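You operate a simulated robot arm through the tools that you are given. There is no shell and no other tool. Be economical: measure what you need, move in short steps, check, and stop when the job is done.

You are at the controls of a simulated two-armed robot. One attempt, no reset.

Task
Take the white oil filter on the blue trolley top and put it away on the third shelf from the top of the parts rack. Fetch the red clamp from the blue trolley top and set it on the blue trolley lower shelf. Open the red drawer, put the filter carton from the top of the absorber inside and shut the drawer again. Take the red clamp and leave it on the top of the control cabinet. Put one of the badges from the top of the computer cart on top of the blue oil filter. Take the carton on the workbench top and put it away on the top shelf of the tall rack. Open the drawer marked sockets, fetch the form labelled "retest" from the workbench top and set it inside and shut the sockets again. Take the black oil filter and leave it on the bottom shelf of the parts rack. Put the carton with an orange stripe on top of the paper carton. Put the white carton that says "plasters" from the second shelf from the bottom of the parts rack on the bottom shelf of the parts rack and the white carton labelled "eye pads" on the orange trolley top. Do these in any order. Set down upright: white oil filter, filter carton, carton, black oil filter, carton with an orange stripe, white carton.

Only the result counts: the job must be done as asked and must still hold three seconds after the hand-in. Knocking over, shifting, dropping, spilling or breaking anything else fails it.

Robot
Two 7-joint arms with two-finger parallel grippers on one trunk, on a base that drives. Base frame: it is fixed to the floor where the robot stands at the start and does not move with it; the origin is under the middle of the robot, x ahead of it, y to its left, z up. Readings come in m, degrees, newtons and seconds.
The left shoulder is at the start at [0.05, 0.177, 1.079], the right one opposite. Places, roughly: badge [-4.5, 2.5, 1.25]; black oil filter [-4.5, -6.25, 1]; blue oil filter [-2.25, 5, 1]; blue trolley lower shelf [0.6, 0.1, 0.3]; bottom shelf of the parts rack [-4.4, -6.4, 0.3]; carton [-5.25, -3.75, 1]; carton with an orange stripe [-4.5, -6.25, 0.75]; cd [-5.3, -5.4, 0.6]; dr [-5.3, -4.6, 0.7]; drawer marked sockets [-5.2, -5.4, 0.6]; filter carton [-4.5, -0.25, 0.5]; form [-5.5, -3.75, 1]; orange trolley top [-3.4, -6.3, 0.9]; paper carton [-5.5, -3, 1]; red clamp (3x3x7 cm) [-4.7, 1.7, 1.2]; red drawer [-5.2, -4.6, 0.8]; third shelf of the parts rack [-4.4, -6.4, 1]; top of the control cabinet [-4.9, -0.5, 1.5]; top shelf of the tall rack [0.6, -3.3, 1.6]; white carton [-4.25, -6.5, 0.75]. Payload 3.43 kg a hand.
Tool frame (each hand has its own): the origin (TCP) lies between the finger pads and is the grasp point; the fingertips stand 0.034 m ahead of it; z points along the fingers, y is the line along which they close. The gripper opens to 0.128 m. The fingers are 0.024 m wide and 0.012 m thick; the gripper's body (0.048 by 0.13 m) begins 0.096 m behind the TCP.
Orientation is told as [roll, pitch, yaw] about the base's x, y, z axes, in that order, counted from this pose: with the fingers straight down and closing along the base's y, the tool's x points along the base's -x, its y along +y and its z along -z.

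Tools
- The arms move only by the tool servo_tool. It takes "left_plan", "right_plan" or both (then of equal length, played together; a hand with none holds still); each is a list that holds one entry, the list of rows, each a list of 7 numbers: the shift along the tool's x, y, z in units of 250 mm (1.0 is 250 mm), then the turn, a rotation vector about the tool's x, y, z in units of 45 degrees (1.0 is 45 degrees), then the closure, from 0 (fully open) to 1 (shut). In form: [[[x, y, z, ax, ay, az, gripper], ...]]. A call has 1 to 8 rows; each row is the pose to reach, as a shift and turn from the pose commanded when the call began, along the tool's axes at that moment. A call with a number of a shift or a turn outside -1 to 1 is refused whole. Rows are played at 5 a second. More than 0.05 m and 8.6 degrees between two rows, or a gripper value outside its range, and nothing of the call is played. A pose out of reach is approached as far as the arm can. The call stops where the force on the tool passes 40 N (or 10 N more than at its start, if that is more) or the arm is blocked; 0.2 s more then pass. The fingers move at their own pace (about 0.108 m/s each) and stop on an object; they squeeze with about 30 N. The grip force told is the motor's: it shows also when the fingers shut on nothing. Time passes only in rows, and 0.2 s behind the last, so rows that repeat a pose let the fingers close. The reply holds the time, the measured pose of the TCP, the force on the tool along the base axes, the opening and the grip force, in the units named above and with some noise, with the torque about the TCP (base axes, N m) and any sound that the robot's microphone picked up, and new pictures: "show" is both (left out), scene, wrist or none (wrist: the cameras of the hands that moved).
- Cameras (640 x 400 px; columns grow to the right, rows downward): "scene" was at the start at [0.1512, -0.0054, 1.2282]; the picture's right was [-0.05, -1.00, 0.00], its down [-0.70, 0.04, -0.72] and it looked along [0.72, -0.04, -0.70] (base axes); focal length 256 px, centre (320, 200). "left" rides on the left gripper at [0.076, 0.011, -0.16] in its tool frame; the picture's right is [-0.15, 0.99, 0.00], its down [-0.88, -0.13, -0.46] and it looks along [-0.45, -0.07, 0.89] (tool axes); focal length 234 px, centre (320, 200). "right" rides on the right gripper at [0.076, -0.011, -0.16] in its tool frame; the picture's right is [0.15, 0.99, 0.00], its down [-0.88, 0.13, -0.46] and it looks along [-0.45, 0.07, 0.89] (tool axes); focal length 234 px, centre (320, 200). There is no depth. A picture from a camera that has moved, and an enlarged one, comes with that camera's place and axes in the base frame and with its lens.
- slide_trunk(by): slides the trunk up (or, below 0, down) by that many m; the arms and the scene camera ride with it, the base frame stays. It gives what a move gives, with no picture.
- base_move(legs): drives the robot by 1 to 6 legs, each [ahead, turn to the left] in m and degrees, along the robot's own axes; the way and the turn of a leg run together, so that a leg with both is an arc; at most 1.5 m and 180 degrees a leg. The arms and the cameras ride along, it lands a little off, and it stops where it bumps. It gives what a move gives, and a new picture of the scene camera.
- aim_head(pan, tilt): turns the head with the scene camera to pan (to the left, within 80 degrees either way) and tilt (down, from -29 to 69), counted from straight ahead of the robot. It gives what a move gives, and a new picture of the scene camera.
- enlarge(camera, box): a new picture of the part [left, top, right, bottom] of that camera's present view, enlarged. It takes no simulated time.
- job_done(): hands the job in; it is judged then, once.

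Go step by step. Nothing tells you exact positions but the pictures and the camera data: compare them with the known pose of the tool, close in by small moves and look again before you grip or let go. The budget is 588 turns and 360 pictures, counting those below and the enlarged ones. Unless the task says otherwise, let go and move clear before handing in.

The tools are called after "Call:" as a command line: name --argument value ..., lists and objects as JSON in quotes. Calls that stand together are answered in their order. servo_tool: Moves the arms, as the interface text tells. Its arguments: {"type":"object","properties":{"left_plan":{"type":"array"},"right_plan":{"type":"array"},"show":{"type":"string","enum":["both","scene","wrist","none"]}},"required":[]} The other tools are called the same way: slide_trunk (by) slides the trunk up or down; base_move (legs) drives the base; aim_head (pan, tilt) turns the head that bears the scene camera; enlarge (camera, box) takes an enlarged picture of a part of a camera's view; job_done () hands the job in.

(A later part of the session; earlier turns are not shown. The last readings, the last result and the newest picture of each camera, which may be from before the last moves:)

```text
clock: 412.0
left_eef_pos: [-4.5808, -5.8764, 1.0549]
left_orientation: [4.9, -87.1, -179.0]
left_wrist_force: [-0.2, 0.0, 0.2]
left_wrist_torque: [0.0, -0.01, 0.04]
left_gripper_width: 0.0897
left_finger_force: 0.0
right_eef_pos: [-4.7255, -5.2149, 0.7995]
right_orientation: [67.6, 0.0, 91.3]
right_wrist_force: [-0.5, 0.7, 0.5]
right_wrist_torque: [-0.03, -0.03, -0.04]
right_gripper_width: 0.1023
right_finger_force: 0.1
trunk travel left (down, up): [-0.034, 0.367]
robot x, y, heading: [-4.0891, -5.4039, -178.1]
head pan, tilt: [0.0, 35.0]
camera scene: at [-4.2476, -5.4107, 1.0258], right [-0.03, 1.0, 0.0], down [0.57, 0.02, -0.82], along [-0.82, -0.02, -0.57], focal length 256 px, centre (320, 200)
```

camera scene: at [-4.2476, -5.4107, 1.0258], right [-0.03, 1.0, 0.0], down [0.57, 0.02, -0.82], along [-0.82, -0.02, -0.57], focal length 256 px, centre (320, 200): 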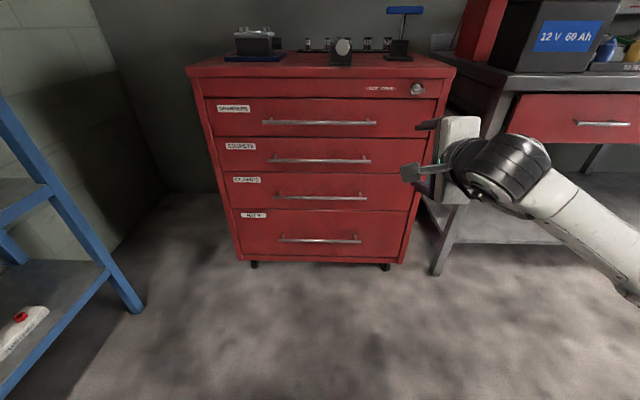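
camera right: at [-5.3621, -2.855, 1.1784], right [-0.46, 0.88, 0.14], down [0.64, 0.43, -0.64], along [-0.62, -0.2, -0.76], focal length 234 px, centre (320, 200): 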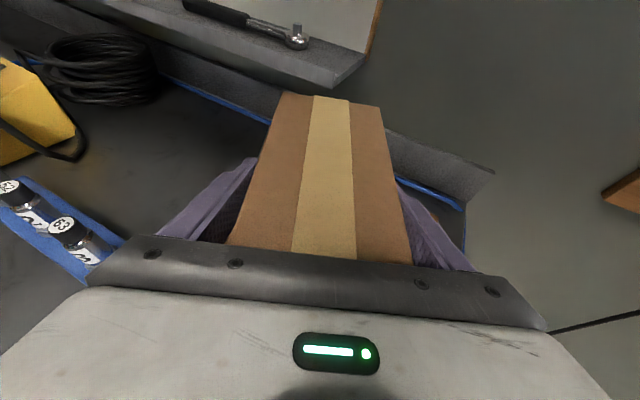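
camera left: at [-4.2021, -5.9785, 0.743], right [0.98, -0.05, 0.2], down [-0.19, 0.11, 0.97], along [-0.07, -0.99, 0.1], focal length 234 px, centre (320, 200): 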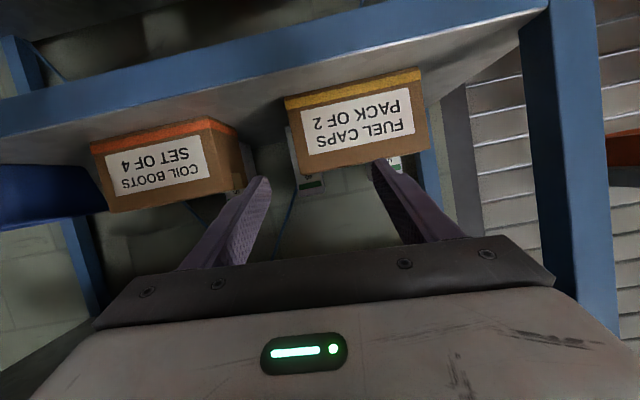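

Call:
servo_tool --right_plan '[[[0.127, -0.09, 0.037, 0, 0, 0, 0.3], [0.253, -0.18, 0.074, 0, 0, 0, 0.3], [0.38, -0.27, 0.11, 0, 0, 0, 0.3], [0.507, -0.36, 0.147, 0, 0, 0, 0.3], [0.633, -0.45, 0.184, 0, 0, 0, 0.3], [0.76, -0.536, 0.221, 0, 0, 0, 0.3]]]' --show "both"

```text
clock: 413.4
left_eef_pos: [-4.5807, -5.8763, 1.0546]
left_orientation: [4.9, -87.1, -179.0]
left_wrist_force: [0.8, 0.1, 0.6]
left_wrist_torque: [-0.04, -0.01, 0.01]
left_gripper_width: 0.0896
left_finger_force: 0.2
right_eef_pos: [-4.7226, -5.4061, 0.6553]
right_orientation: [67.6, 0.1, 91.4]
right_wrist_force: [-0.4, 0.4, 0.4]
right_wrist_torque: [0.02, 0.01, 0.02]
right_gripper_width: 0.0895
right_finger_force: 0.0
trunk travel left (down, up): [-0.034, 0.367]
robot x, y, heading: [-4.0886, -5.4055, -178.2]
head pan, tilt: [0.0, 35.0]
camera scene: at [-4.2476, -5.4107, 1.0258], right [-0.03, 1.0, 0.0], down [0.57, 0.02, -0.82], along [-0.82, -0.02, -0.57], focal length 256 px, centre (320, 200)
camera right: at [-4.5692, -5.4779, 0.7062], right [-0.37, -0.15, 0.92], down [0.35, 0.89, 0.29], along [-0.86, 0.43, -0.28], focal length 234 px, centre (320, 200)
```

scene: 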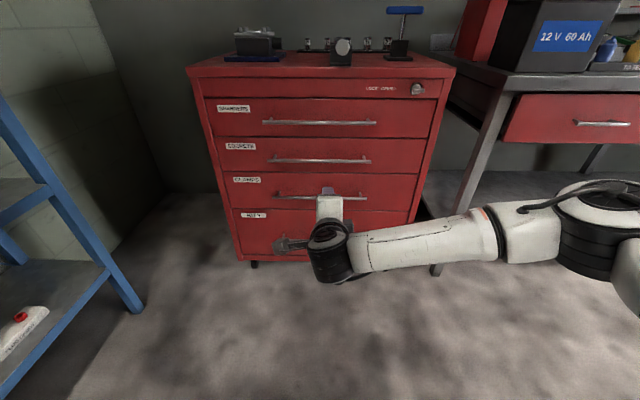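
right: 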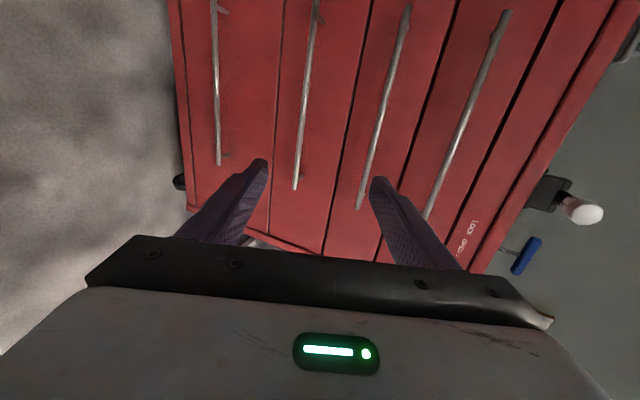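

The SOCKETS bar sits at z≈0.652, level with the TCP. Drive forward 0.268 m.

Call:
base_move --legs '[[0.268, 0]]'

Call:
enlarge --camera "right" --box '[0, 0, 640, 400]'

```text
clock: 415.3
left_eef_pos: [-4.8469, -5.886, 1.0554]
left_orientation: [5.0, -87.1, -178.9]
left_wrist_force: [0.2, 0.5, 0.2]
left_wrist_torque: [-0.03, 0.02, 0.0]
left_gripper_width: 0.0896
left_finger_force: 0.1
right_eef_pos: [-4.9891, -5.4136, 0.6569]
right_orientation: [67.7, 0.0, 91.5]
right_wrist_force: [0.1, 0.4, 0.8]
right_wrist_torque: [0.0, 0.02, 0.0]
right_gripper_width: 0.0896
right_finger_force: 0.0
trunk travel left (down, up): [-0.034, 0.367]
robot x, y, heading: [-4.3582, -5.4141, -178.3]
head pan, tilt: [0.0, 35.0]
camera scene: at [-4.5149, -5.4184, 1.0258], right [-0.03, 1.0, 0.0], down [0.57, 0.02, -0.82], along [-0.82, -0.02, -0.57], focal length 256 px, centre (320, 200)
```

scene: 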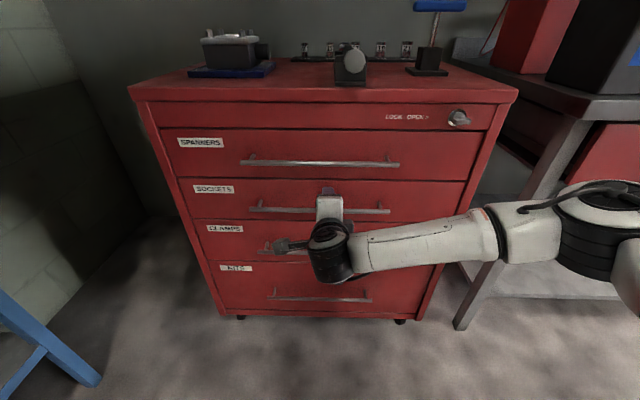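

```text
1.00 times, centred on (320, 200) of right
camera zoom: at [-4.8362, -5.4857, 0.7062], right [-0.37, -0.16, 0.91], down [0.35, 0.89, 0.29], along [-0.86, 0.43, -0.28], focal length 234 px, centre (320, 200)
```

zoom: 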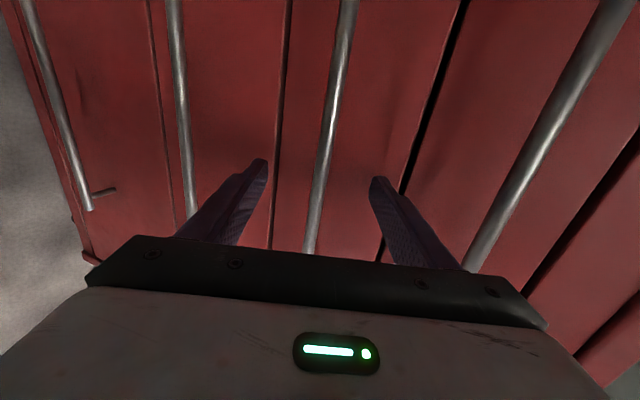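

The bar passes between the fingers. Close on it.

Call:
servo_tool --right_plan '[[[0, 0, 0, 0, 0, 0, 0.6], [0, 0, 0, 0, 0, 0, 1], [0, 0, 0, 0, 0, 0, 1], [0, 0, 0, 0, 0, 0, 1]]]' --show "wrist"

```text
clock: 416.3
left_eef_pos: [-4.8465, -5.8852, 1.0545]
left_orientation: [5.0, -87.1, -179.2]
left_wrist_force: [-0.6, 0.0, 0.0]
left_wrist_torque: [0.01, 0.03, 0.0]
left_gripper_width: 0.0893
left_finger_force: 0.0
right_eef_pos: [-4.99, -5.4132, 0.6546]
right_orientation: [67.6, 0.1, 91.4]
right_wrist_force: [2.0, -0.2, -2.4]
right_wrist_torque: [-1.05, -0.02, -0.49]
right_gripper_width: 0.0115
right_finger_force: 44.9
trunk travel left (down, up): [-0.034, 0.367]
robot x, y, heading: [-4.356, -5.4161, -178.5]
head pan, tilt: [0.0, 35.0]
camera right: at [-4.8362, -5.4857, 0.7062], right [-0.37, -0.15, 0.91], down [0.35, 0.89, 0.29], along [-0.86, 0.43, -0.28], focal length 234 px, centre (320, 200)
```

right: 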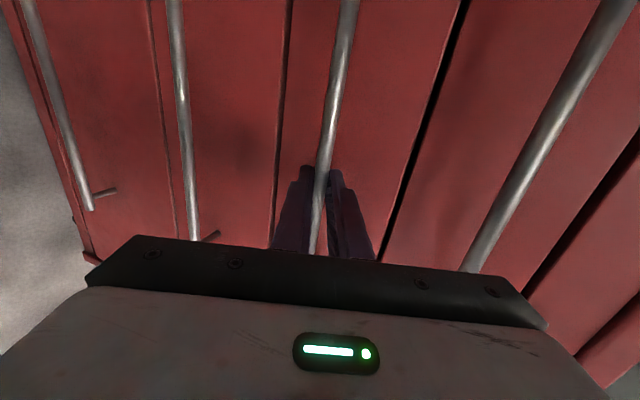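

Gripped. Test with a 4 cm pull.

Call:
servo_tool --right_plan '[[[0, -0.015, -0.037, 0, 0, 0, 1], [0, -0.03, -0.074, 0, 0, 0, 1], [0, -0.046, -0.111, 0, 0, 0, 1], [0, -0.061, -0.148, 0, 0, 0, 1]]]' --show "scene"

```text
clock: 417.3
left_eef_pos: [-4.8474, -5.8862, 1.0557]
left_orientation: [4.5, -87.0, -178.5]
left_wrist_force: [0.3, 0.0, -0.9]
left_wrist_torque: [0.0, 0.0, 0.02]
left_gripper_width: 0.0899
left_finger_force: 0.1
right_eef_pos: [-4.9492, -5.4143, 0.6544]
right_orientation: [67.5, 0.1, 91.6]
right_wrist_force: [1.0, -8.2, -2.5]
right_wrist_torque: [-0.68, -0.11, -1.17]
right_gripper_width: 0.0117
right_finger_force: 44.8
trunk travel left (down, up): [-0.034, 0.367]
robot x, y, heading: [-4.3563, -5.4124, -178.1]
head pan, tilt: [0.0, 35.0]
camera scene: at [-4.5152, -5.4187, 1.0257], right [-0.03, 1.0, 0.0], down [0.57, 0.02, -0.82], along [-0.82, -0.02, -0.57], focal length 256 px, centre (320, 200)
```

scene: 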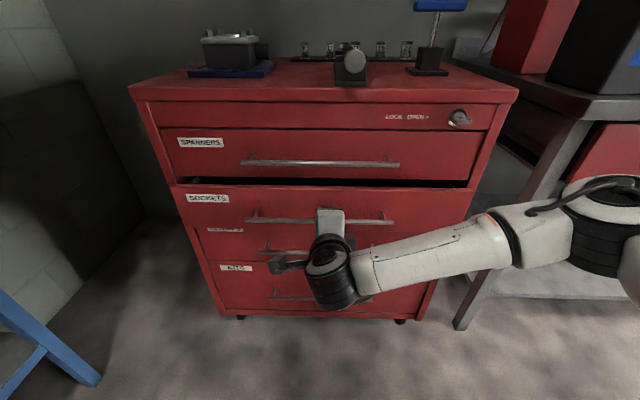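

It opens. Pull it out further with the base.

Call:
base_move --legs '[[-0.24, 0]]'

```text
clock: 419.1
left_eef_pos: [-4.6065, -5.8806, 1.0548]
left_orientation: [3.1, -87.0, -177.0]
left_wrist_force: [-0.8, 0.6, -0.5]
left_wrist_torque: [0.0, 0.02, -0.04]
left_gripper_width: 0.0897
left_finger_force: 0.0
right_eef_pos: [-4.707, -5.4134, 0.6559]
right_orientation: [67.5, 0.2, 92.5]
right_wrist_force: [-1.9, -30.3, -2.7]
right_wrist_torque: [-1.3, -0.03, 0.33]
right_gripper_width: 0.0118
right_finger_force: 44.9
trunk travel left (down, up): [-0.034, 0.367]
robot x, y, heading: [-4.1151, -5.4044, -178.2]
head pan, tilt: [0.0, 35.0]
camera scene: at [-4.2743, -5.4128, 1.0258], right [-0.03, 1.0, 0.0], down [0.57, 0.02, -0.82], along [-0.82, -0.02, -0.57], focal length 256 px, centre (320, 200)
```

scene: 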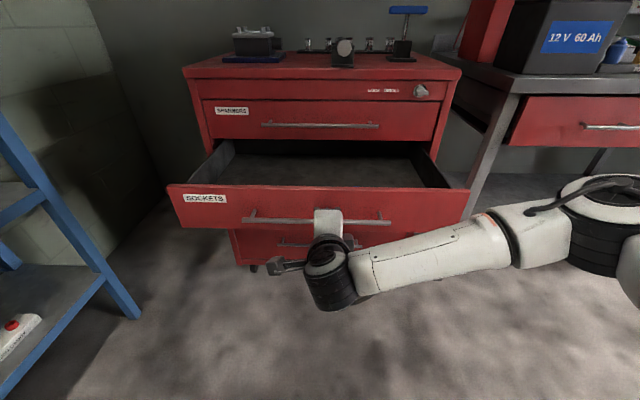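

The drawer is open 28 cm and empty. Release and back away.

Call:
servo_tool --right_plan '[[[0, 0, 0, 0, 0, 0, 0.6], [0, 0, 0, 0, 0, 0, 0.4], [0, 0, 0, 0, 0, 0, 0.4]]]' --show "none"

Call:
base_move --legs '[[-0.2, 0]]'

```text
clock: 419.9
left_eef_pos: [-4.6056, -5.8781, 1.0555]
left_orientation: [4.9, -87.0, -178.8]
left_wrist_force: [-0.3, -0.9, -0.4]
left_wrist_torque: [-0.03, -0.01, 0.03]
left_gripper_width: 0.0896
left_finger_force: 0.0
right_eef_pos: [-4.7068, -5.4124, 0.6567]
right_orientation: [67.5, 0.3, 92.4]
right_wrist_force: [-0.3, -1.0, 0.7]
right_wrist_torque: [0.02, 0.02, 0.01]
right_gripper_width: 0.0767
right_finger_force: 0.1
trunk travel left (down, up): [-0.034, 0.367]
robot x, y, heading: [-4.1149, -5.4035, -178.6]
head pan, tilt: [0.0, 35.0]
```

```text
clock: 421.5
left_eef_pos: [-4.4072, -5.8723, 1.0551]
left_orientation: [4.9, -87.0, -178.9]
left_wrist_force: [0.1, -0.1, -0.8]
left_wrist_torque: [0.01, 0.0, 0.03]
left_gripper_width: 0.0895
left_finger_force: 0.0
right_eef_pos: [-4.5078, -5.4053, 0.6559]
right_orientation: [67.5, 0.4, 92.5]
right_wrist_force: [-0.5, -0.6, -0.5]
right_wrist_torque: [0.0, 0.0, 0.0]
right_gripper_width: 0.0768
right_finger_force: 0.0
trunk travel left (down, up): [-0.034, 0.367]
robot x, y, heading: [-3.9161, -5.4001, -178.5]
head pan, tilt: [0.0, 35.0]
camera scene: at [-4.0756, -5.4058, 1.0258], right [-0.03, 1.0, 0.0], down [0.57, 0.02, -0.82], along [-0.82, -0.02, -0.57], focal length 256 px, centre (320, 200)
```

scene: 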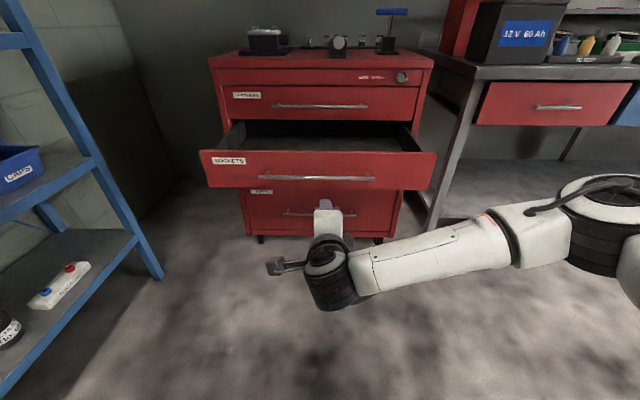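

Since the hand is set up for handles, I'll open the red bench drawer next (handle ≈[-5.03,-4.60,0.78]).

Call:
base_move --legs '[[0, -61.5], [0.9, 0], [0, 60]]'

Call:
slide_trunk --by 0.12

Call:
enlarge --camera "scene" --box '[0, 0, 640, 400]'

```text
clock: 430.1
left_eef_pos: [-5.0403, -4.6396, 1.0517]
left_orientation: [16.0, -86.4, 124.9]
left_wrist_force: [13.6, 12.3, -0.1]
left_wrist_torque: [0.12, -0.16, 0.05]
left_gripper_width: 0.0792
left_finger_force: 0.1
right_eef_pos: [-4.8194, -4.2464, 0.6574]
right_orientation: [67.6, 0.5, 51.3]
right_wrist_force: [0.4, 0.0, -0.1]
right_wrist_torque: [0.0, -0.01, 0.03]
right_gripper_width: 0.0766
right_finger_force: 0.0
trunk travel left (down, up): [-0.034, 0.367]
robot x, y, heading: [-4.3717, -4.6303, 140.4]
head pan, tilt: [0.0, 35.0]
stopped in leg 3: the force on the tool passed its limit (the readings are from after the stop); the commanded pose is now the measured one
camera scene: at [-4.4909, -4.529, 1.0259], right [0.64, 0.77, 0.0], down [0.44, -0.37, -0.82], along [-0.63, 0.52, -0.57], focal length 256 px, centre (320, 200)
```

scene: 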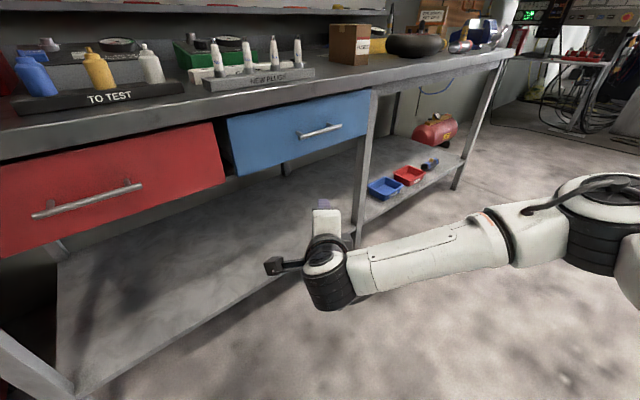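

```text
clock: 431.6
left_eef_pos: [-5.043, -4.6441, 1.1693]
left_orientation: [11.7, -86.4, 129.8]
left_wrist_force: [0.1, 0.0, 1.4]
left_wrist_torque: [0.01, 0.01, 0.03]
left_gripper_width: 0.0896
left_finger_force: 0.0
right_eef_pos: [-4.8206, -4.2471, 0.776]
right_orientation: [67.5, 0.3, 51.4]
right_wrist_force: [-0.2, -0.3, 0.5]
right_wrist_torque: [0.02, 0.01, 0.02]
right_gripper_width: 0.0768
right_finger_force: 0.1
trunk travel left (down, up): [-0.154, 0.247]
robot x, y, heading: [-4.3712, -4.6277, 140.1]
head pan, tilt: [0.0, 35.0]
```

```text
1.00 times, centred on (320, 200) of scene
camera zoom: at [-4.4926, -4.5304, 1.1457], right [0.64, 0.77, 0.0], down [0.44, -0.37, -0.82], along [-0.63, 0.52, -0.57], focal length 256 px, centre (320, 200)
```

zoom: 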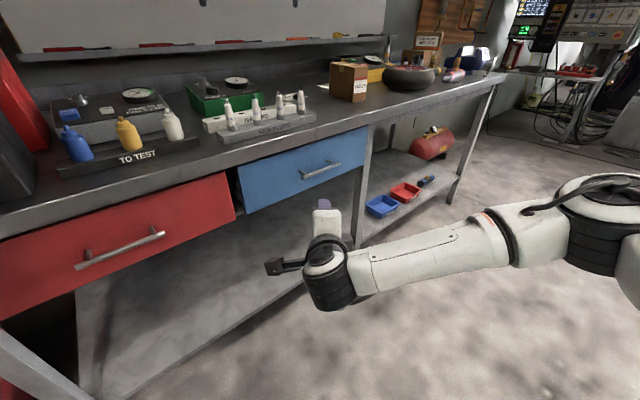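

The left hand touched something on the bench during the turn. I'll look left before moving.

Call:
aim_head --pan 50 --tilt 15

Call:
enlarge --camera "left" --box '[0, 0, 640, 400]'

```text
clock: 432.8
left_eef_pos: [-5.043, -4.6428, 1.1699]
left_orientation: [11.6, -86.4, 129.9]
left_wrist_force: [1.0, 0.0, 0.6]
left_wrist_torque: [-0.01, -0.01, 0.02]
left_gripper_width: 0.0894
left_finger_force: 0.1
right_eef_pos: [-4.8201, -4.2467, 0.7759]
right_orientation: [67.5, 0.3, 51.5]
right_wrist_force: [-0.1, 0.7, -0.4]
right_wrist_torque: [-0.02, -0.01, 0.0]
right_gripper_width: 0.0768
right_finger_force: 0.0
trunk travel left (down, up): [-0.154, 0.247]
robot x, y, heading: [-4.3695, -4.6285, 140.4]
head pan, tilt: [50.0, 15.0]
camera scene: at [-4.5165, -4.6034, 1.1778], right [-0.18, 0.98, 0.0], down [0.25, 0.05, -0.97], along [-0.95, -0.17, -0.26], focal length 256 px, centre (320, 200)
```

scene: 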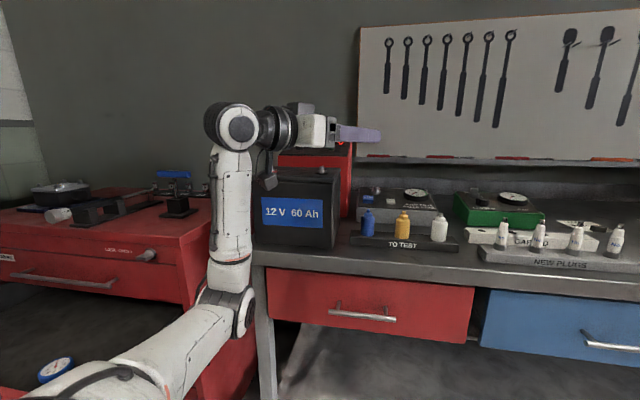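

```text
1.00 times, centred on (320, 200) of left
camera zoom: at [-4.9224, -4.7545, 1.1026], right [-0.62, -0.77, 0.16], down [0.4, -0.14, 0.91], along [-0.67, 0.63, 0.39], focal length 234 px, centre (320, 200)
```

zoom: 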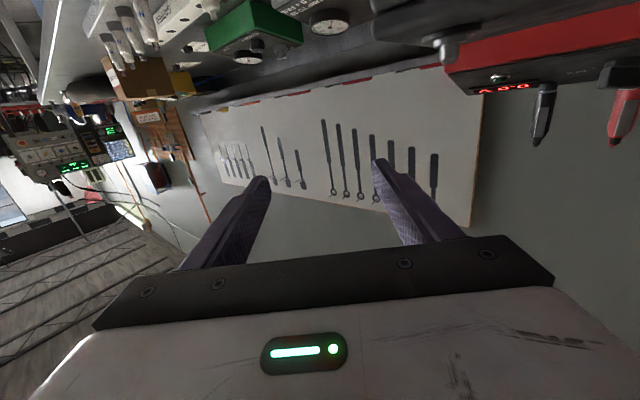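

Call:
enlarge --camera "scene" --box '[230, 130, 470, 290]'

```text
2.50 times, centred on (350, 210) of scene
camera zoom: at [-4.5165, -4.6034, 1.1778], right [-0.18, 0.98, 0.0], down [0.25, 0.05, -0.97], along [-0.95, -0.17, -0.26], focal length 641 px, centre (245, 175)
```

zoom: 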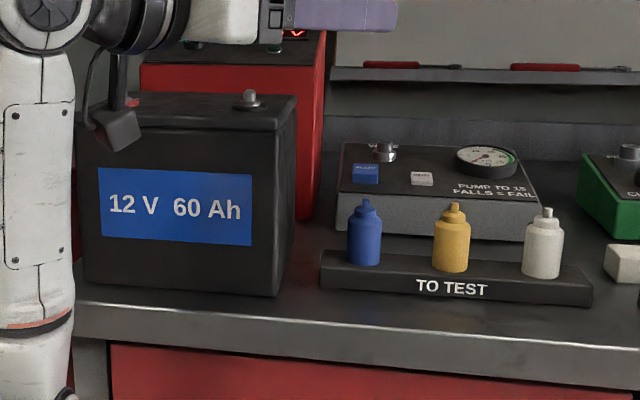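

The left fingers grazed the battery's right edge; it still looks square to the bench. I'll raise, back away, and come in straight so the left hand stays clear.

Call:
slide_trunk --by 0.12

Call:
base_move --legs '[[-0.25, 0], [0, -50], [0.19, 0]]'

Call:
aim_head --pan 0 --tilt 35

```text
clock: 434.3
left_eef_pos: [-5.0426, -4.6431, 1.2907]
left_orientation: [11.5, -86.3, 130.0]
left_wrist_force: [-0.6, -0.1, -0.2]
left_wrist_torque: [0.0, 0.0, 0.01]
left_gripper_width: 0.0894
left_finger_force: 0.0
right_eef_pos: [-4.8194, -4.247, 0.8958]
right_orientation: [67.6, 0.3, 51.4]
right_wrist_force: [-0.5, 0.2, 0.4]
right_wrist_torque: [-0.03, -0.02, 0.01]
right_gripper_width: 0.0768
right_finger_force: 0.0
trunk travel left (down, up): [-0.274, 0.127]
robot x, y, heading: [-4.3727, -4.6321, 140.3]
head pan, tilt: [50.0, 15.0]
```

```text
clock: 439.6
left_eef_pos: [-4.6235, -4.0974, 1.2893]
left_orientation: [11.7, -86.4, 80.1]
left_wrist_force: [-0.3, 0.9, -0.3]
left_wrist_torque: [0.02, -0.01, -0.02]
left_gripper_width: 0.0894
left_finger_force: 0.1
right_eef_pos: [-4.1763, -4.0102, 0.896]
right_orientation: [67.5, 0.4, 1.7]
right_wrist_force: [0.0, -0.5, -0.5]
right_wrist_torque: [0.05, 0.04, -0.02]
right_gripper_width: 0.0769
right_finger_force: 0.1
trunk travel left (down, up): [-0.274, 0.127]
robot x, y, heading: [-4.1765, -4.6018, 90.6]
head pan, tilt: [50.0, 15.0]
camera scene: at [-4.2522, -4.474, 1.2977], right [0.63, 0.77, 0.0], down [0.2, -0.16, -0.97], along [-0.75, 0.61, -0.26], focal length 256 px, centre (320, 200)
```

scene: 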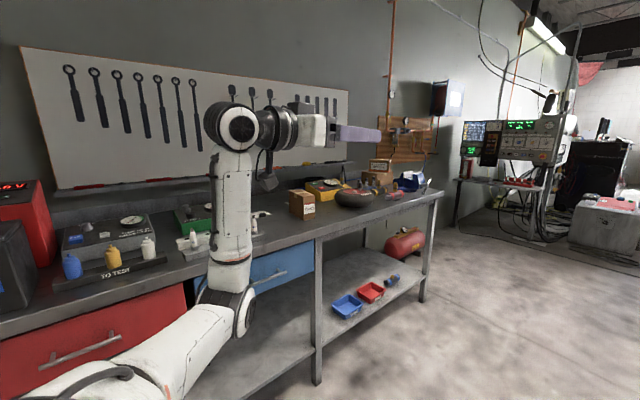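

```text
clock: 440.7
left_eef_pos: [-4.623, -4.0974, 1.29]
left_orientation: [11.8, -86.4, 80.0]
left_wrist_force: [0.3, 0.2, -0.9]
left_wrist_torque: [-0.03, 0.02, -0.01]
left_gripper_width: 0.0895
left_finger_force: 0.1
right_eef_pos: [-4.176, -4.0118, 0.8955]
right_orientation: [67.5, 0.4, 1.7]
right_wrist_force: [-0.6, -0.5, 0.0]
right_wrist_torque: [-0.03, 0.0, 0.01]
right_gripper_width: 0.0769
right_finger_force: 0.2
trunk travel left (down, up): [-0.274, 0.127]
robot x, y, heading: [-4.1805, -4.6009, 90.8]
head pan, tilt: [0.0, 35.0]
camera scene: at [-4.181, -4.4456, 1.2658], right [1.0, 0.01, 0.0], down [0.01, -0.57, -0.82], along [-0.01, 0.82, -0.57], focal length 256 px, centre (320, 200)
```

scene: 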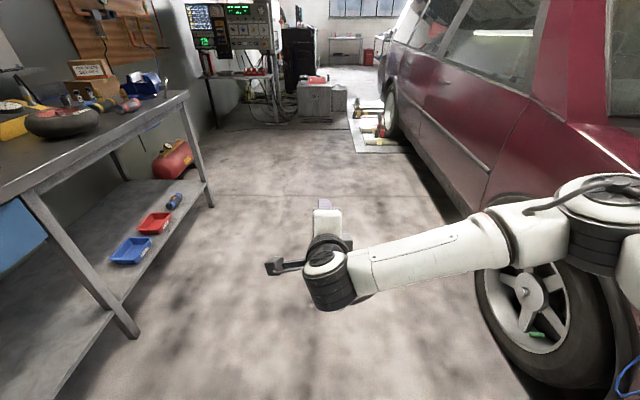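

Call:
base_move --legs '[[0, 89.2]]'

Call:
slide_trunk --by -0.12

Call:
enlarge --camera "right" --box '[0, 0, 640, 400]'

```text
clock: 444.9
left_eef_pos: [-4.6919, -5.038, 1.2892]
left_orientation: [11.7, -86.4, 168.9]
left_wrist_force: [1.5, 0.4, 0.4]
left_wrist_torque: [0.02, 0.0, 0.01]
left_gripper_width: 0.0894
left_finger_force: 0.1
right_eef_pos: [-4.7701, -4.5897, 0.8962]
right_orientation: [67.6, 0.2, 90.5]
right_wrist_force: [0.7, -0.8, -0.3]
right_wrist_torque: [0.01, -0.02, 0.0]
right_gripper_width: 0.077
right_finger_force: 0.1
trunk travel left (down, up): [-0.274, 0.127]
robot x, y, heading: [-4.1789, -4.6066, 179.7]
head pan, tilt: [0.0, 35.0]
camera scene: at [-4.3371, -4.6025, 1.2658], right [0.01, 1.0, 0.0], down [0.57, 0.0, -0.82], along [-0.82, 0.01, -0.57], focal length 256 px, centre (320, 200)
```

scene: 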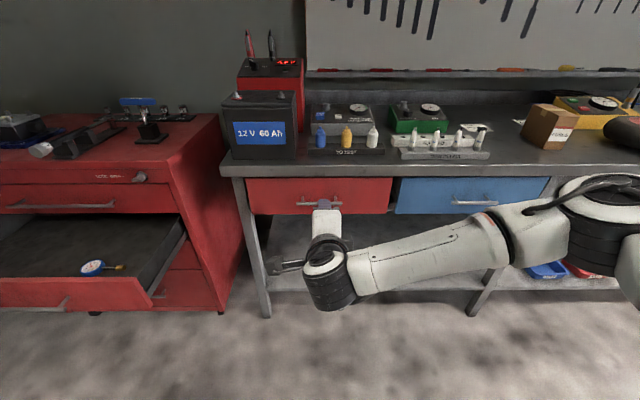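

```text
clock: 446.4
left_eef_pos: [-4.6923, -5.0379, 1.1705]
left_orientation: [11.9, -86.3, 168.8]
left_wrist_force: [-0.4, 0.2, -0.2]
left_wrist_torque: [-0.02, 0.02, 0.01]
left_gripper_width: 0.0898
left_finger_force: 0.0
right_eef_pos: [-4.7698, -4.589, 0.7761]
right_orientation: [67.5, 0.4, 90.6]
right_wrist_force: [0.1, -1.0, -0.4]
right_wrist_torque: [-0.04, -0.01, 0.01]
right_gripper_width: 0.077
right_finger_force: 0.0
trunk travel left (down, up): [-0.154, 0.247]
robot x, y, heading: [-4.1803, -4.6053, 179.5]
head pan, tilt: [0.0, 35.0]
```

```text
1.00 times, centred on (320, 200) of right
camera zoom: at [-4.6177, -4.6635, 0.8273], right [-0.38, -0.14, 0.92], down [0.36, 0.89, 0.29], along [-0.85, 0.44, -0.28], focal length 234 px, centre (320, 200)
```

zoom: 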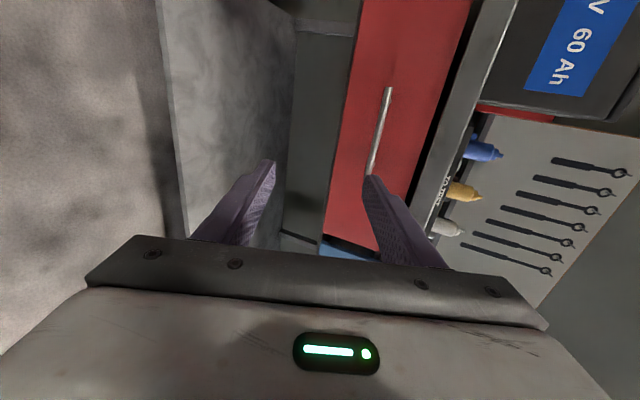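

The bar is at z≈0.776, y≈-4.60, x≈-5.02. Drive forward 0.235 m and check.

Call:
base_move --legs '[[0.235, 0]]'

Call:
enlarge --camera "right" --box '[0, 0, 640, 400]'

```text
clock: 448.2
left_eef_pos: [-4.9264, -5.0366, 1.1713]
left_orientation: [11.7, -86.3, 168.8]
left_wrist_force: [-0.6, -0.7, 0.1]
left_wrist_torque: [-0.02, 0.0, 0.01]
left_gripper_width: 0.0897
left_finger_force: 0.0
right_eef_pos: [-5.0018, -4.5874, 0.7764]
right_orientation: [67.6, 0.3, 90.5]
right_wrist_force: [1.0, 0.3, -0.5]
right_wrist_torque: [0.02, 0.0, -0.02]
right_gripper_width: 0.0767
right_finger_force: 0.0
trunk travel left (down, up): [-0.154, 0.247]
robot x, y, heading: [-4.4103, -4.6003, 179.3]
head pan, tilt: [0.0, 35.0]
camera scene: at [-4.5697, -4.6004, 1.1458], right [0.01, 1.0, 0.0], down [0.57, -0.01, -0.82], along [-0.82, 0.01, -0.57], focal length 256 px, centre (320, 200)
```

scene: 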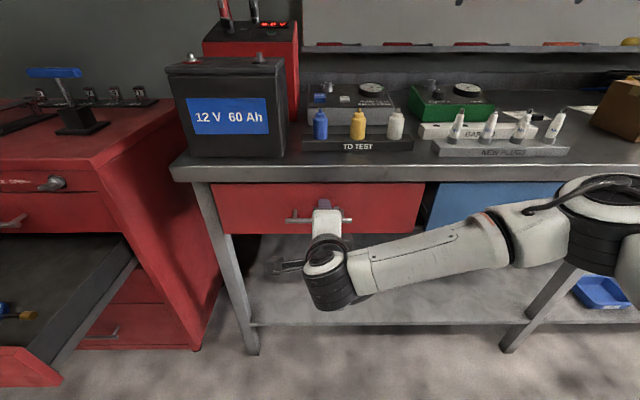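

```text
1.00 times, centred on (320, 200) of right
camera zoom: at [-4.8505, -4.6612, 0.8272], right [-0.38, -0.14, 0.92], down [0.36, 0.89, 0.29], along [-0.85, 0.44, -0.28], focal length 234 px, centre (320, 200)
```

zoom: 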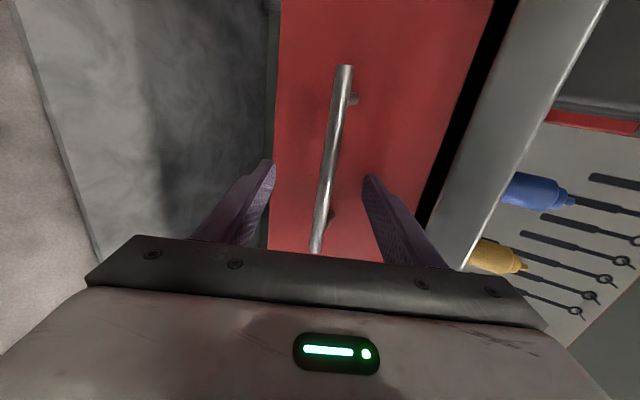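

Call:
servo_tool --right_plan '[[[0.03, 0, 0, 0, 0, 0, 0.4], [0.05, 0, 0, 0, 0, 0, 0.4], [0.05, 0, 0, 0, 0, 0, 0.7], [0.05, 0, 0, 0, 0, 0, 1], [0.05, 0, 0, 0, 0, 0, 1], [0.05, 0, 0, 0, 0, 0, 1]]]' --show "none"

Call:
servo_tool --right_plan '[[[0, -0.015, -0.037, 0, 0, 0, 1], [0, -0.03, -0.074, 0, 0, 0, 1], [0, -0.046, -0.111, 0, 0, 0, 1], [0, -0.061, -0.148, 0, 0, 0, 1]]]' --show "scene"

```text
clock: 449.6
left_eef_pos: [-4.9245, -5.0352, 1.1704]
left_orientation: [11.9, -86.5, 168.5]
left_wrist_force: [0.4, -0.9, -0.4]
left_wrist_torque: [-0.02, -0.01, -0.02]
left_gripper_width: 0.0897
left_finger_force: 0.0
right_eef_pos: [-5.0031, -4.5996, 0.7802]
right_orientation: [67.9, 0.2, 90.5]
right_wrist_force: [-3.6, 1.0, 17.1]
right_wrist_torque: [1.19, 0.22, 0.16]
right_gripper_width: 0.0113
right_finger_force: 45.1
trunk travel left (down, up): [-0.154, 0.247]
robot x, y, heading: [-4.4086, -4.5996, 179.5]
head pan, tilt: [0.0, 35.0]
```

```text
clock: 450.6
left_eef_pos: [-4.9234, -5.0348, 1.1713]
left_orientation: [12.1, -86.6, 168.5]
left_wrist_force: [0.1, -0.9, -0.1]
left_wrist_torque: [-0.02, -0.03, -0.02]
left_gripper_width: 0.0896
left_finger_force: 0.2
right_eef_pos: [-4.962, -4.5998, 0.7791]
right_orientation: [68.1, 0.5, 90.7]
right_wrist_force: [1.0, 0.7, 23.9]
right_wrist_torque: [1.38, 0.34, -0.5]
right_gripper_width: 0.0116
right_finger_force: 44.4
trunk travel left (down, up): [-0.154, 0.247]
robot x, y, heading: [-4.4142, -4.6019, 179.7]
head pan, tilt: [0.0, 35.0]
camera scene: at [-4.5677, -4.6005, 1.1462], right [0.01, 1.0, 0.0], down [0.57, 0.0, -0.82], along [-0.82, 0.01, -0.57], focal length 256 px, centre (320, 200)
```

scene: 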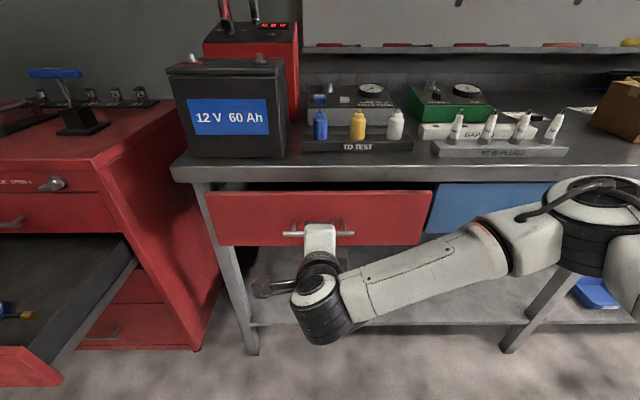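

Call:
base_move --legs '[[-0.24, 0]]'

```text
clock: 452.3
left_eef_pos: [-4.6837, -5.0365, 1.1715]
left_orientation: [13.1, -86.5, 167.6]
left_wrist_force: [-0.2, -0.2, 0.8]
left_wrist_torque: [0.01, 0.01, -0.02]
left_gripper_width: 0.0895
left_finger_force: 0.0
right_eef_pos: [-4.7234, -4.6002, 0.7798]
right_orientation: [68.1, 0.2, 90.2]
right_wrist_force: [-1.5, 15.7, 23.0]
right_wrist_torque: [0.77, 0.25, 1.01]
right_gripper_width: 0.0116
right_finger_force: 45.4
trunk travel left (down, up): [-0.154, 0.247]
robot x, y, heading: [-4.1736, -4.6056, 179.5]
head pan, tilt: [0.0, 35.0]
camera scene: at [-4.3299, -4.6015, 1.1462], right [0.01, 1.0, 0.0], down [0.57, -0.01, -0.82], along [-0.82, 0.01, -0.57], focal length 256 px, centre (320, 200)
```

scene: 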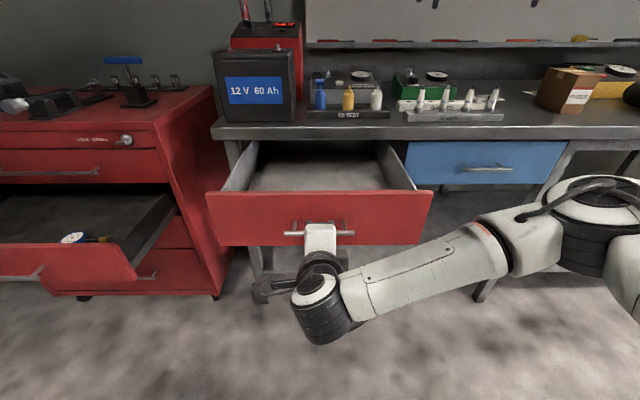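

The red drawer is open too and empty. Release, back off, and return the hand to its normal roll for picking up the form.

Call:
servo_tool --right_plan '[[[0, 0, 0, 0, 0, 0, 0.6], [0, 0, 0, 0, 0, 0, 0.4], [0, 0, 0, 0, 0, 0, 0.4]]]' --show "none"

Call:
base_move --legs '[[-0.17, 0]]'

Call:
servo_tool --right_plan '[[[0, 0, 0, 0, 0, -0.167, 0.4], [0, 0, 0, 0, 0, -0.333, 0.4], [0, 0, 0, 0, 0, -0.5, 0.4], [0, 0, 0, 0, 0, -0.667, 0.4], [0, 0, 0, 0, 0, -0.833, 0.4], [0, 0, 0, 0, 0, -1, 0.4]]]' --show "none"

Call:
servo_tool --right_plan '[[[0, 0, 0, 0, 0, -0.167, 0.4], [0, 0, 0, 0, 0, -0.333, 0.4], [0, 0, 0, 0, 0, -0.5, 0.4], [0, 0, 0, 0, 0, -0.667, 0.4], [0, 0, 0, 0, 0, -0.833, 0.4], [0, 0, 0, 0, 0, -1, 0.4]]]' --show "none"

Call:
slide_trunk --by 0.2

```text
clock: 453.1
left_eef_pos: [-4.6866, -5.0383, 1.1699]
left_orientation: [11.7, -86.4, 168.9]
left_wrist_force: [-0.1, 0.1, -0.3]
left_wrist_torque: [-0.02, -0.02, 0.0]
left_gripper_width: 0.0894
left_finger_force: 0.1
right_eef_pos: [-4.7254, -4.5993, 0.7777]
right_orientation: [68.0, 0.2, 90.3]
right_wrist_force: [0.8, -0.2, -1.7]
right_wrist_torque: [0.0, -0.03, 0.0]
right_gripper_width: 0.0758
right_finger_force: 0.1
trunk travel left (down, up): [-0.154, 0.247]
robot x, y, heading: [-4.1725, -4.6036, 179.6]
head pan, tilt: [0.0, 35.0]
```

```text
clock: 454.6
left_eef_pos: [-4.5165, -5.0389, 1.1691]
left_orientation: [11.8, -86.5, 168.8]
left_wrist_force: [-0.6, 0.6, 0.5]
left_wrist_torque: [0.01, -0.02, -0.02]
left_gripper_width: 0.0897
left_finger_force: 0.1
right_eef_pos: [-4.556, -4.6022, 0.7787]
right_orientation: [68.0, 0.3, 90.3]
right_wrist_force: [0.3, -0.1, 0.2]
right_wrist_torque: [0.02, 0.0, 0.01]
right_gripper_width: 0.0767
right_finger_force: 0.1
trunk travel left (down, up): [-0.154, 0.247]
robot x, y, heading: [-4.0068, -4.6057, 179.4]
head pan, tilt: [0.0, 35.0]
camera scene: at [-4.1622, -4.6038, 1.1459], right [0.01, 1.0, 0.0], down [0.57, 0.0, -0.82], along [-0.82, 0.01, -0.57], focal length 256 px, centre (320, 200)
```

scene: 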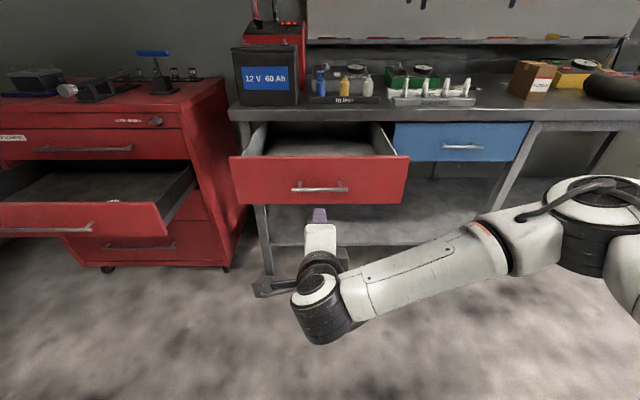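

```text
clock: 456.0
left_eef_pos: [-4.518, -5.0396, 1.1696]
left_orientation: [11.7, -86.4, 168.8]
left_wrist_force: [-0.6, 0.0, 0.0]
left_wrist_torque: [0.02, 0.01, 0.01]
left_gripper_width: 0.0894
left_finger_force: 0.0
right_eef_pos: [-4.5576, -4.6016, 0.7779]
right_orientation: [60.5, -40.9, 110.9]
right_wrist_force: [-0.8, 0.1, -0.7]
right_wrist_torque: [0.03, -0.03, 0.0]
right_gripper_width: 0.0766
right_finger_force: 0.0
trunk travel left (down, up): [-0.154, 0.247]
robot x, y, heading: [-4.0038, -4.6056, 179.7]
head pan, tilt: [0.0, 35.0]
```

```text
clock: 457.4
left_eef_pos: [-4.5169, -5.0384, 1.1695]
left_orientation: [11.7, -86.4, 168.9]
left_wrist_force: [0.5, 0.2, -0.6]
left_wrist_torque: [0.01, 0.04, 0.03]
left_gripper_width: 0.0894
left_finger_force: 0.1
right_eef_pos: [-4.5564, -4.6019, 0.7777]
right_orientation: [0.3, -68.0, -179.9]
right_wrist_force: [-0.2, 0.4, 0.6]
right_wrist_torque: [0.0, -0.02, -0.01]
right_gripper_width: 0.0767
right_finger_force: 0.1
trunk travel left (down, up): [-0.154, 0.247]
robot x, y, heading: [-4.0057, -4.6042, 179.4]
head pan, tilt: [0.0, 35.0]
```

```text
clock: 459.6
left_eef_pos: [-4.5173, -5.0389, 1.3704]
left_orientation: [11.8, -86.5, 169.0]
left_wrist_force: [-0.2, 0.3, 0.2]
left_wrist_torque: [-0.02, 0.0, -0.01]
left_gripper_width: 0.0896
left_finger_force: 0.1
right_eef_pos: [-4.5569, -4.6008, 0.9782]
right_orientation: [0.8, -67.9, 179.8]
right_wrist_force: [0.4, 0.3, -0.8]
right_wrist_torque: [-0.02, 0.0, -0.02]
right_gripper_width: 0.0769
right_finger_force: 0.0
trunk travel left (down, up): [-0.354, 0.047]
robot x, y, heading: [-4.0035, -4.6038, 179.8]
head pan, tilt: [0.0, 35.0]
```

Call:
base_move --legs '[[0, -50], [0.55, 0], [0, -40], [0.23, 0], [0, 90]]'

```text
clock: 472.0
left_eef_pos: [-4.8664, -4.3877, 1.3717]
left_orientation: [11.6, -86.4, 169.2]
left_wrist_force: [-0.9, -0.8, -0.8]
left_wrist_torque: [0.02, 0.01, 0.0]
left_gripper_width: 0.0896
left_finger_force: 0.1
right_eef_pos: [-4.9075, -3.9492, 0.9787]
right_orientation: [0.7, -68.1, -180.1]
right_wrist_force: [0.1, -0.5, 0.6]
right_wrist_torque: [-0.01, 0.0, 0.01]
right_gripper_width: 0.0766
right_finger_force: 0.0
trunk travel left (down, up): [-0.354, 0.047]
robot x, y, heading: [-4.3573, -3.9512, 179.9]
head pan, tilt: [0.0, 35.0]
camera scene: at [-4.514, -3.9498, 1.3458], right [0.0, 1.0, 0.0], down [0.57, 0.0, -0.82], along [-0.82, 0.0, -0.57], focal length 256 px, centre (320, 200)
```

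scene: 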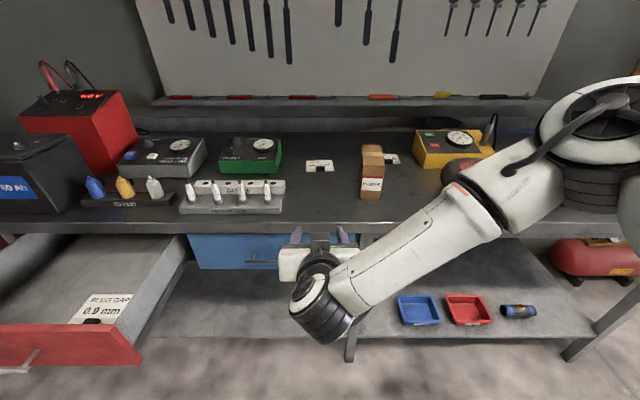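

RETEST's clip is straight ahead (y≈-3.95, x≈-5.305). Steepen the pitch and drive in.

Call:
servo_tool --right_plan '[[[0, 0, 0, 0, 0.13, 0, 0.5], [0, 0, 0, 0, 0.27, 0, 0.5], [0, 0, 0, 0, 0.4, 0, 0.5]]]' --show "none"

Call:
base_move --legs '[[0.29, 0]]'

Call:
enlarge --camera "right" --box '[0, 0, 640, 400]'

```text
clock: 472.8
left_eef_pos: [-4.8664, -4.3877, 1.3704]
left_orientation: [11.8, -86.4, 169.3]
left_wrist_force: [0.6, -0.3, -0.2]
left_wrist_torque: [-0.02, 0.0, -0.01]
left_gripper_width: 0.0894
left_finger_force: 0.1
right_eef_pos: [-4.9091, -3.9497, 0.9781]
right_orientation: [0.5, -49.9, -179.7]
right_wrist_force: [0.1, -0.3, -0.3]
right_wrist_torque: [-0.05, -0.02, -0.01]
right_gripper_width: 0.064
right_finger_force: 0.0
trunk travel left (down, up): [-0.354, 0.047]
robot x, y, heading: [-4.36, -3.9472, 179.8]
head pan, tilt: [0.0, 35.0]
```

```text
clock: 474.8
left_eef_pos: [-5.1594, -4.3867, 1.3694]
left_orientation: [11.7, -86.4, 169.2]
left_wrist_force: [-1.2, 0.3, -0.4]
left_wrist_torque: [-0.07, 0.02, 0.02]
left_gripper_width: 0.0895
left_finger_force: 0.1
right_eef_pos: [-5.201, -3.949, 0.9776]
right_orientation: [0.4, -50.0, -179.8]
right_wrist_force: [-0.7, -0.6, 0.3]
right_wrist_torque: [0.0, 0.01, -0.03]
right_gripper_width: 0.0641
right_finger_force: 0.1
trunk travel left (down, up): [-0.354, 0.047]
robot x, y, heading: [-4.6467, -3.95, 179.9]
head pan, tilt: [0.0, 35.0]
camera scene: at [-4.8064, -3.9487, 1.3457], right [0.0, 1.0, 0.0], down [0.57, 0.0, -0.82], along [-0.82, 0.0, -0.57], focal length 256 px, centre (320, 200)
```

scene: 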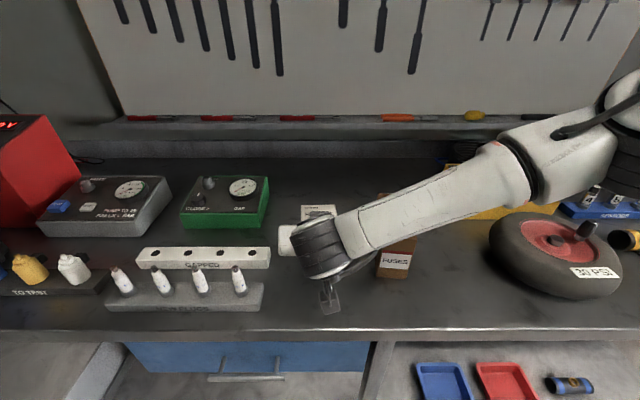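

```text
1.00 times, centred on (320, 200) of right
camera zoom: at [-5.0298, -3.9349, 1.0228], right [0.1, -0.99, -0.11], down [-0.22, -0.13, 0.97], along [-0.97, -0.08, -0.23], focal length 234 px, centre (320, 200)
```

zoom: 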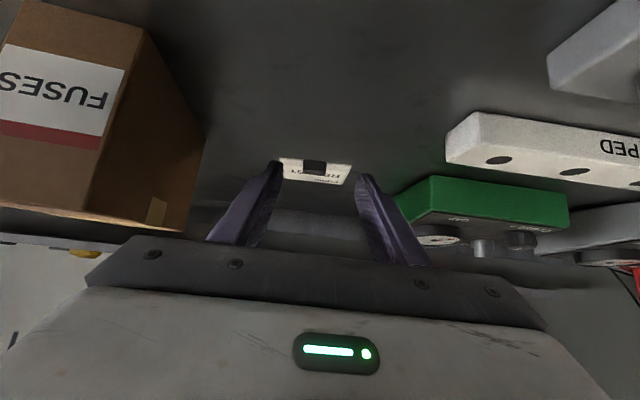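

Clip at [-5.295, -3.947]. Move over it and lower.

Call:
servo_tool --right_plan '[[[-0.089, 0, 0.106, 0, 0, 0, 0.5], [-0.178, 0, 0.212, 0, 0, 0, 0.5], [-0.124, 0, 0.256, 0, 0, 0, 0.5], [-0.093, 0, 0.281, 0, 0, 0, 0.5], [-0.07, 0, 0.3, 0, 0, 0, 0.5]]]' --show "wrist"

```text
clock: 476.0
left_eef_pos: [-5.1584, -4.385, 1.3699]
left_orientation: [11.7, -86.4, 169.1]
left_wrist_force: [0.1, 0.4, -0.4]
left_wrist_torque: [-0.04, 0.0, -0.02]
left_gripper_width: 0.0897
left_finger_force: 0.0
right_eef_pos: [-5.2689, -3.9481, 0.944]
right_orientation: [0.4, -50.0, -179.7]
right_wrist_force: [-0.2, 0.5, -0.2]
right_wrist_torque: [0.01, -0.01, -0.03]
right_gripper_width: 0.064
right_finger_force: 0.0
trunk travel left (down, up): [-0.354, 0.047]
robot x, y, heading: [-4.6453, -3.9487, 179.8]
head pan, tilt: [0.0, 35.0]
camera right: at [-5.0984, -3.9361, 0.9882], right [0.1, -0.99, -0.11], down [-0.22, -0.13, 0.97], along [-0.97, -0.08, -0.23], focal length 234 px, centre (320, 200)
```

right: 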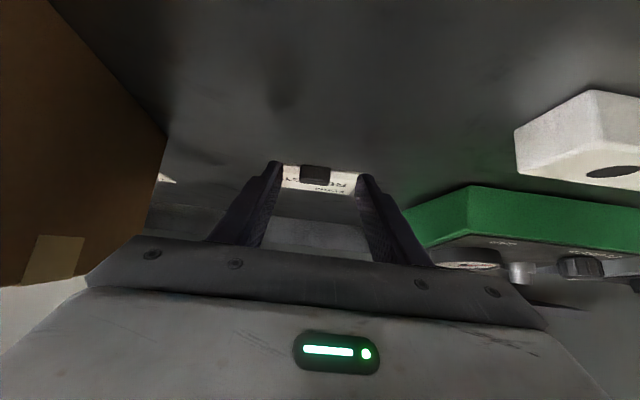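

Call:
servo_tool --right_plan '[[[-0.02, 0, 0.03, 0, 0, 0, 0.5], [-0.015, 0, 0.035, 0, 0, 0, 0.8], [-0.015, 0, 0.035, 0, 0, 0, 1], [-0.015, 0, 0.035, 0, 0, 0, 1]]]' --show "wrist"

```text
clock: 477.0
left_eef_pos: [-5.1587, -4.3857, 1.3697]
left_orientation: [11.8, -86.4, 169.0]
left_wrist_force: [-0.3, -0.1, 0.9]
left_wrist_torque: [0.02, 0.03, 0.0]
left_gripper_width: 0.0895
left_finger_force: 0.1
right_eef_pos: [-5.277, -3.9488, 0.941]
right_orientation: [0.4, -50.0, -179.7]
right_wrist_force: [-0.1, -0.4, 0.1]
right_wrist_torque: [0.02, -0.01, 0.04]
right_gripper_width: 0.0
right_finger_force: 30.1
trunk travel left (down, up): [-0.354, 0.047]
robot x, y, heading: [-4.6477, -3.9482, 179.8]
head pan, tilt: [0.0, 35.0]
camera right: at [-5.107, -3.936, 0.9855], right [0.1, -0.99, -0.11], down [-0.22, -0.13, 0.97], along [-0.97, -0.08, -0.23], focal length 234 px, centre (320, 200)
```

right: 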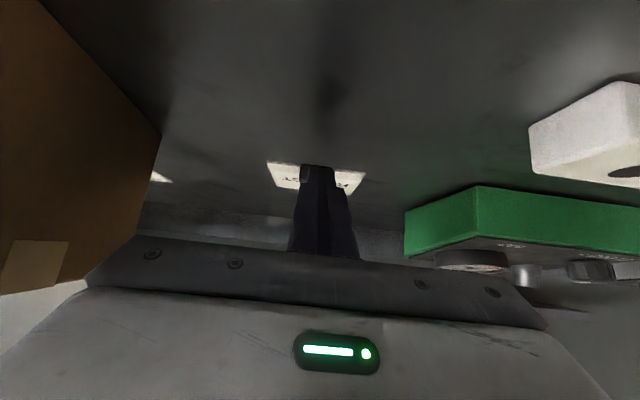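

Missed: the fingers closed short or above. Reopen and lower until contact.

Call:
servo_tool --right_plan '[[[0, 0, -0.04, 0, 0, 0, 0.5], [0, 0, -0.04, 0, 0, 0, 0.5], [-0.02, 0, 0.05, 0, 0, 0, 0.5], [0.0, 0, 0.065, 0, 0, 0, 0.5], [0.02, 0, 0.082, 0, 0, 0, 0.5], [0.04, 0, 0.1, 0, 0, 0, 0.5]]]' --show "wrist"

```text
clock: 478.4
left_eef_pos: [-5.1565, -4.3851, 1.3713]
left_orientation: [12.2, -86.5, 168.4]
left_wrist_force: [-0.1, 0.6, 0.3]
left_wrist_torque: [0.01, -0.01, 0.0]
left_gripper_width: 0.0898
left_finger_force: 0.2
right_eef_pos: [-5.291, -3.9516, 0.9311]
right_orientation: [0.5, -51.3, -179.7]
right_wrist_force: [10.8, 0.8, 15.8]
right_wrist_torque: [0.54, 0.01, -0.29]
right_gripper_width: 0.0645
right_finger_force: 0.7
trunk travel left (down, up): [-0.354, 0.047]
robot x, y, heading: [-4.6464, -3.9453, 179.9]
head pan, tilt: [0.0, 35.0]
stopped in row 6 (right hand): the force on the tool passed its limit (the readings are from after the stop); the commanded pose is now the measured one
camera right: at [-5.121, -3.9378, 0.9715], right [0.1, -0.99, -0.11], down [-0.19, -0.13, 0.97], along [-0.98, -0.08, -0.2], focal length 234 px, centre (320, 200)
```

right: 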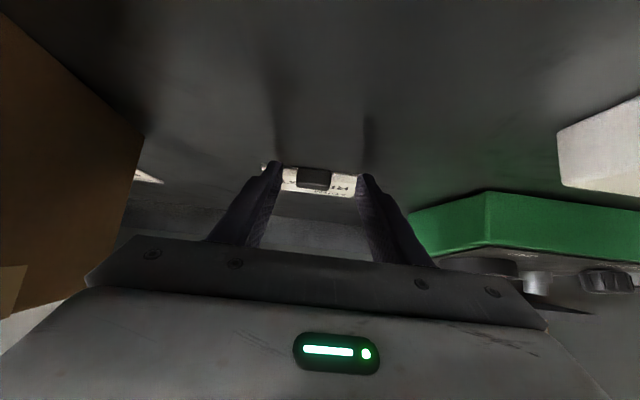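

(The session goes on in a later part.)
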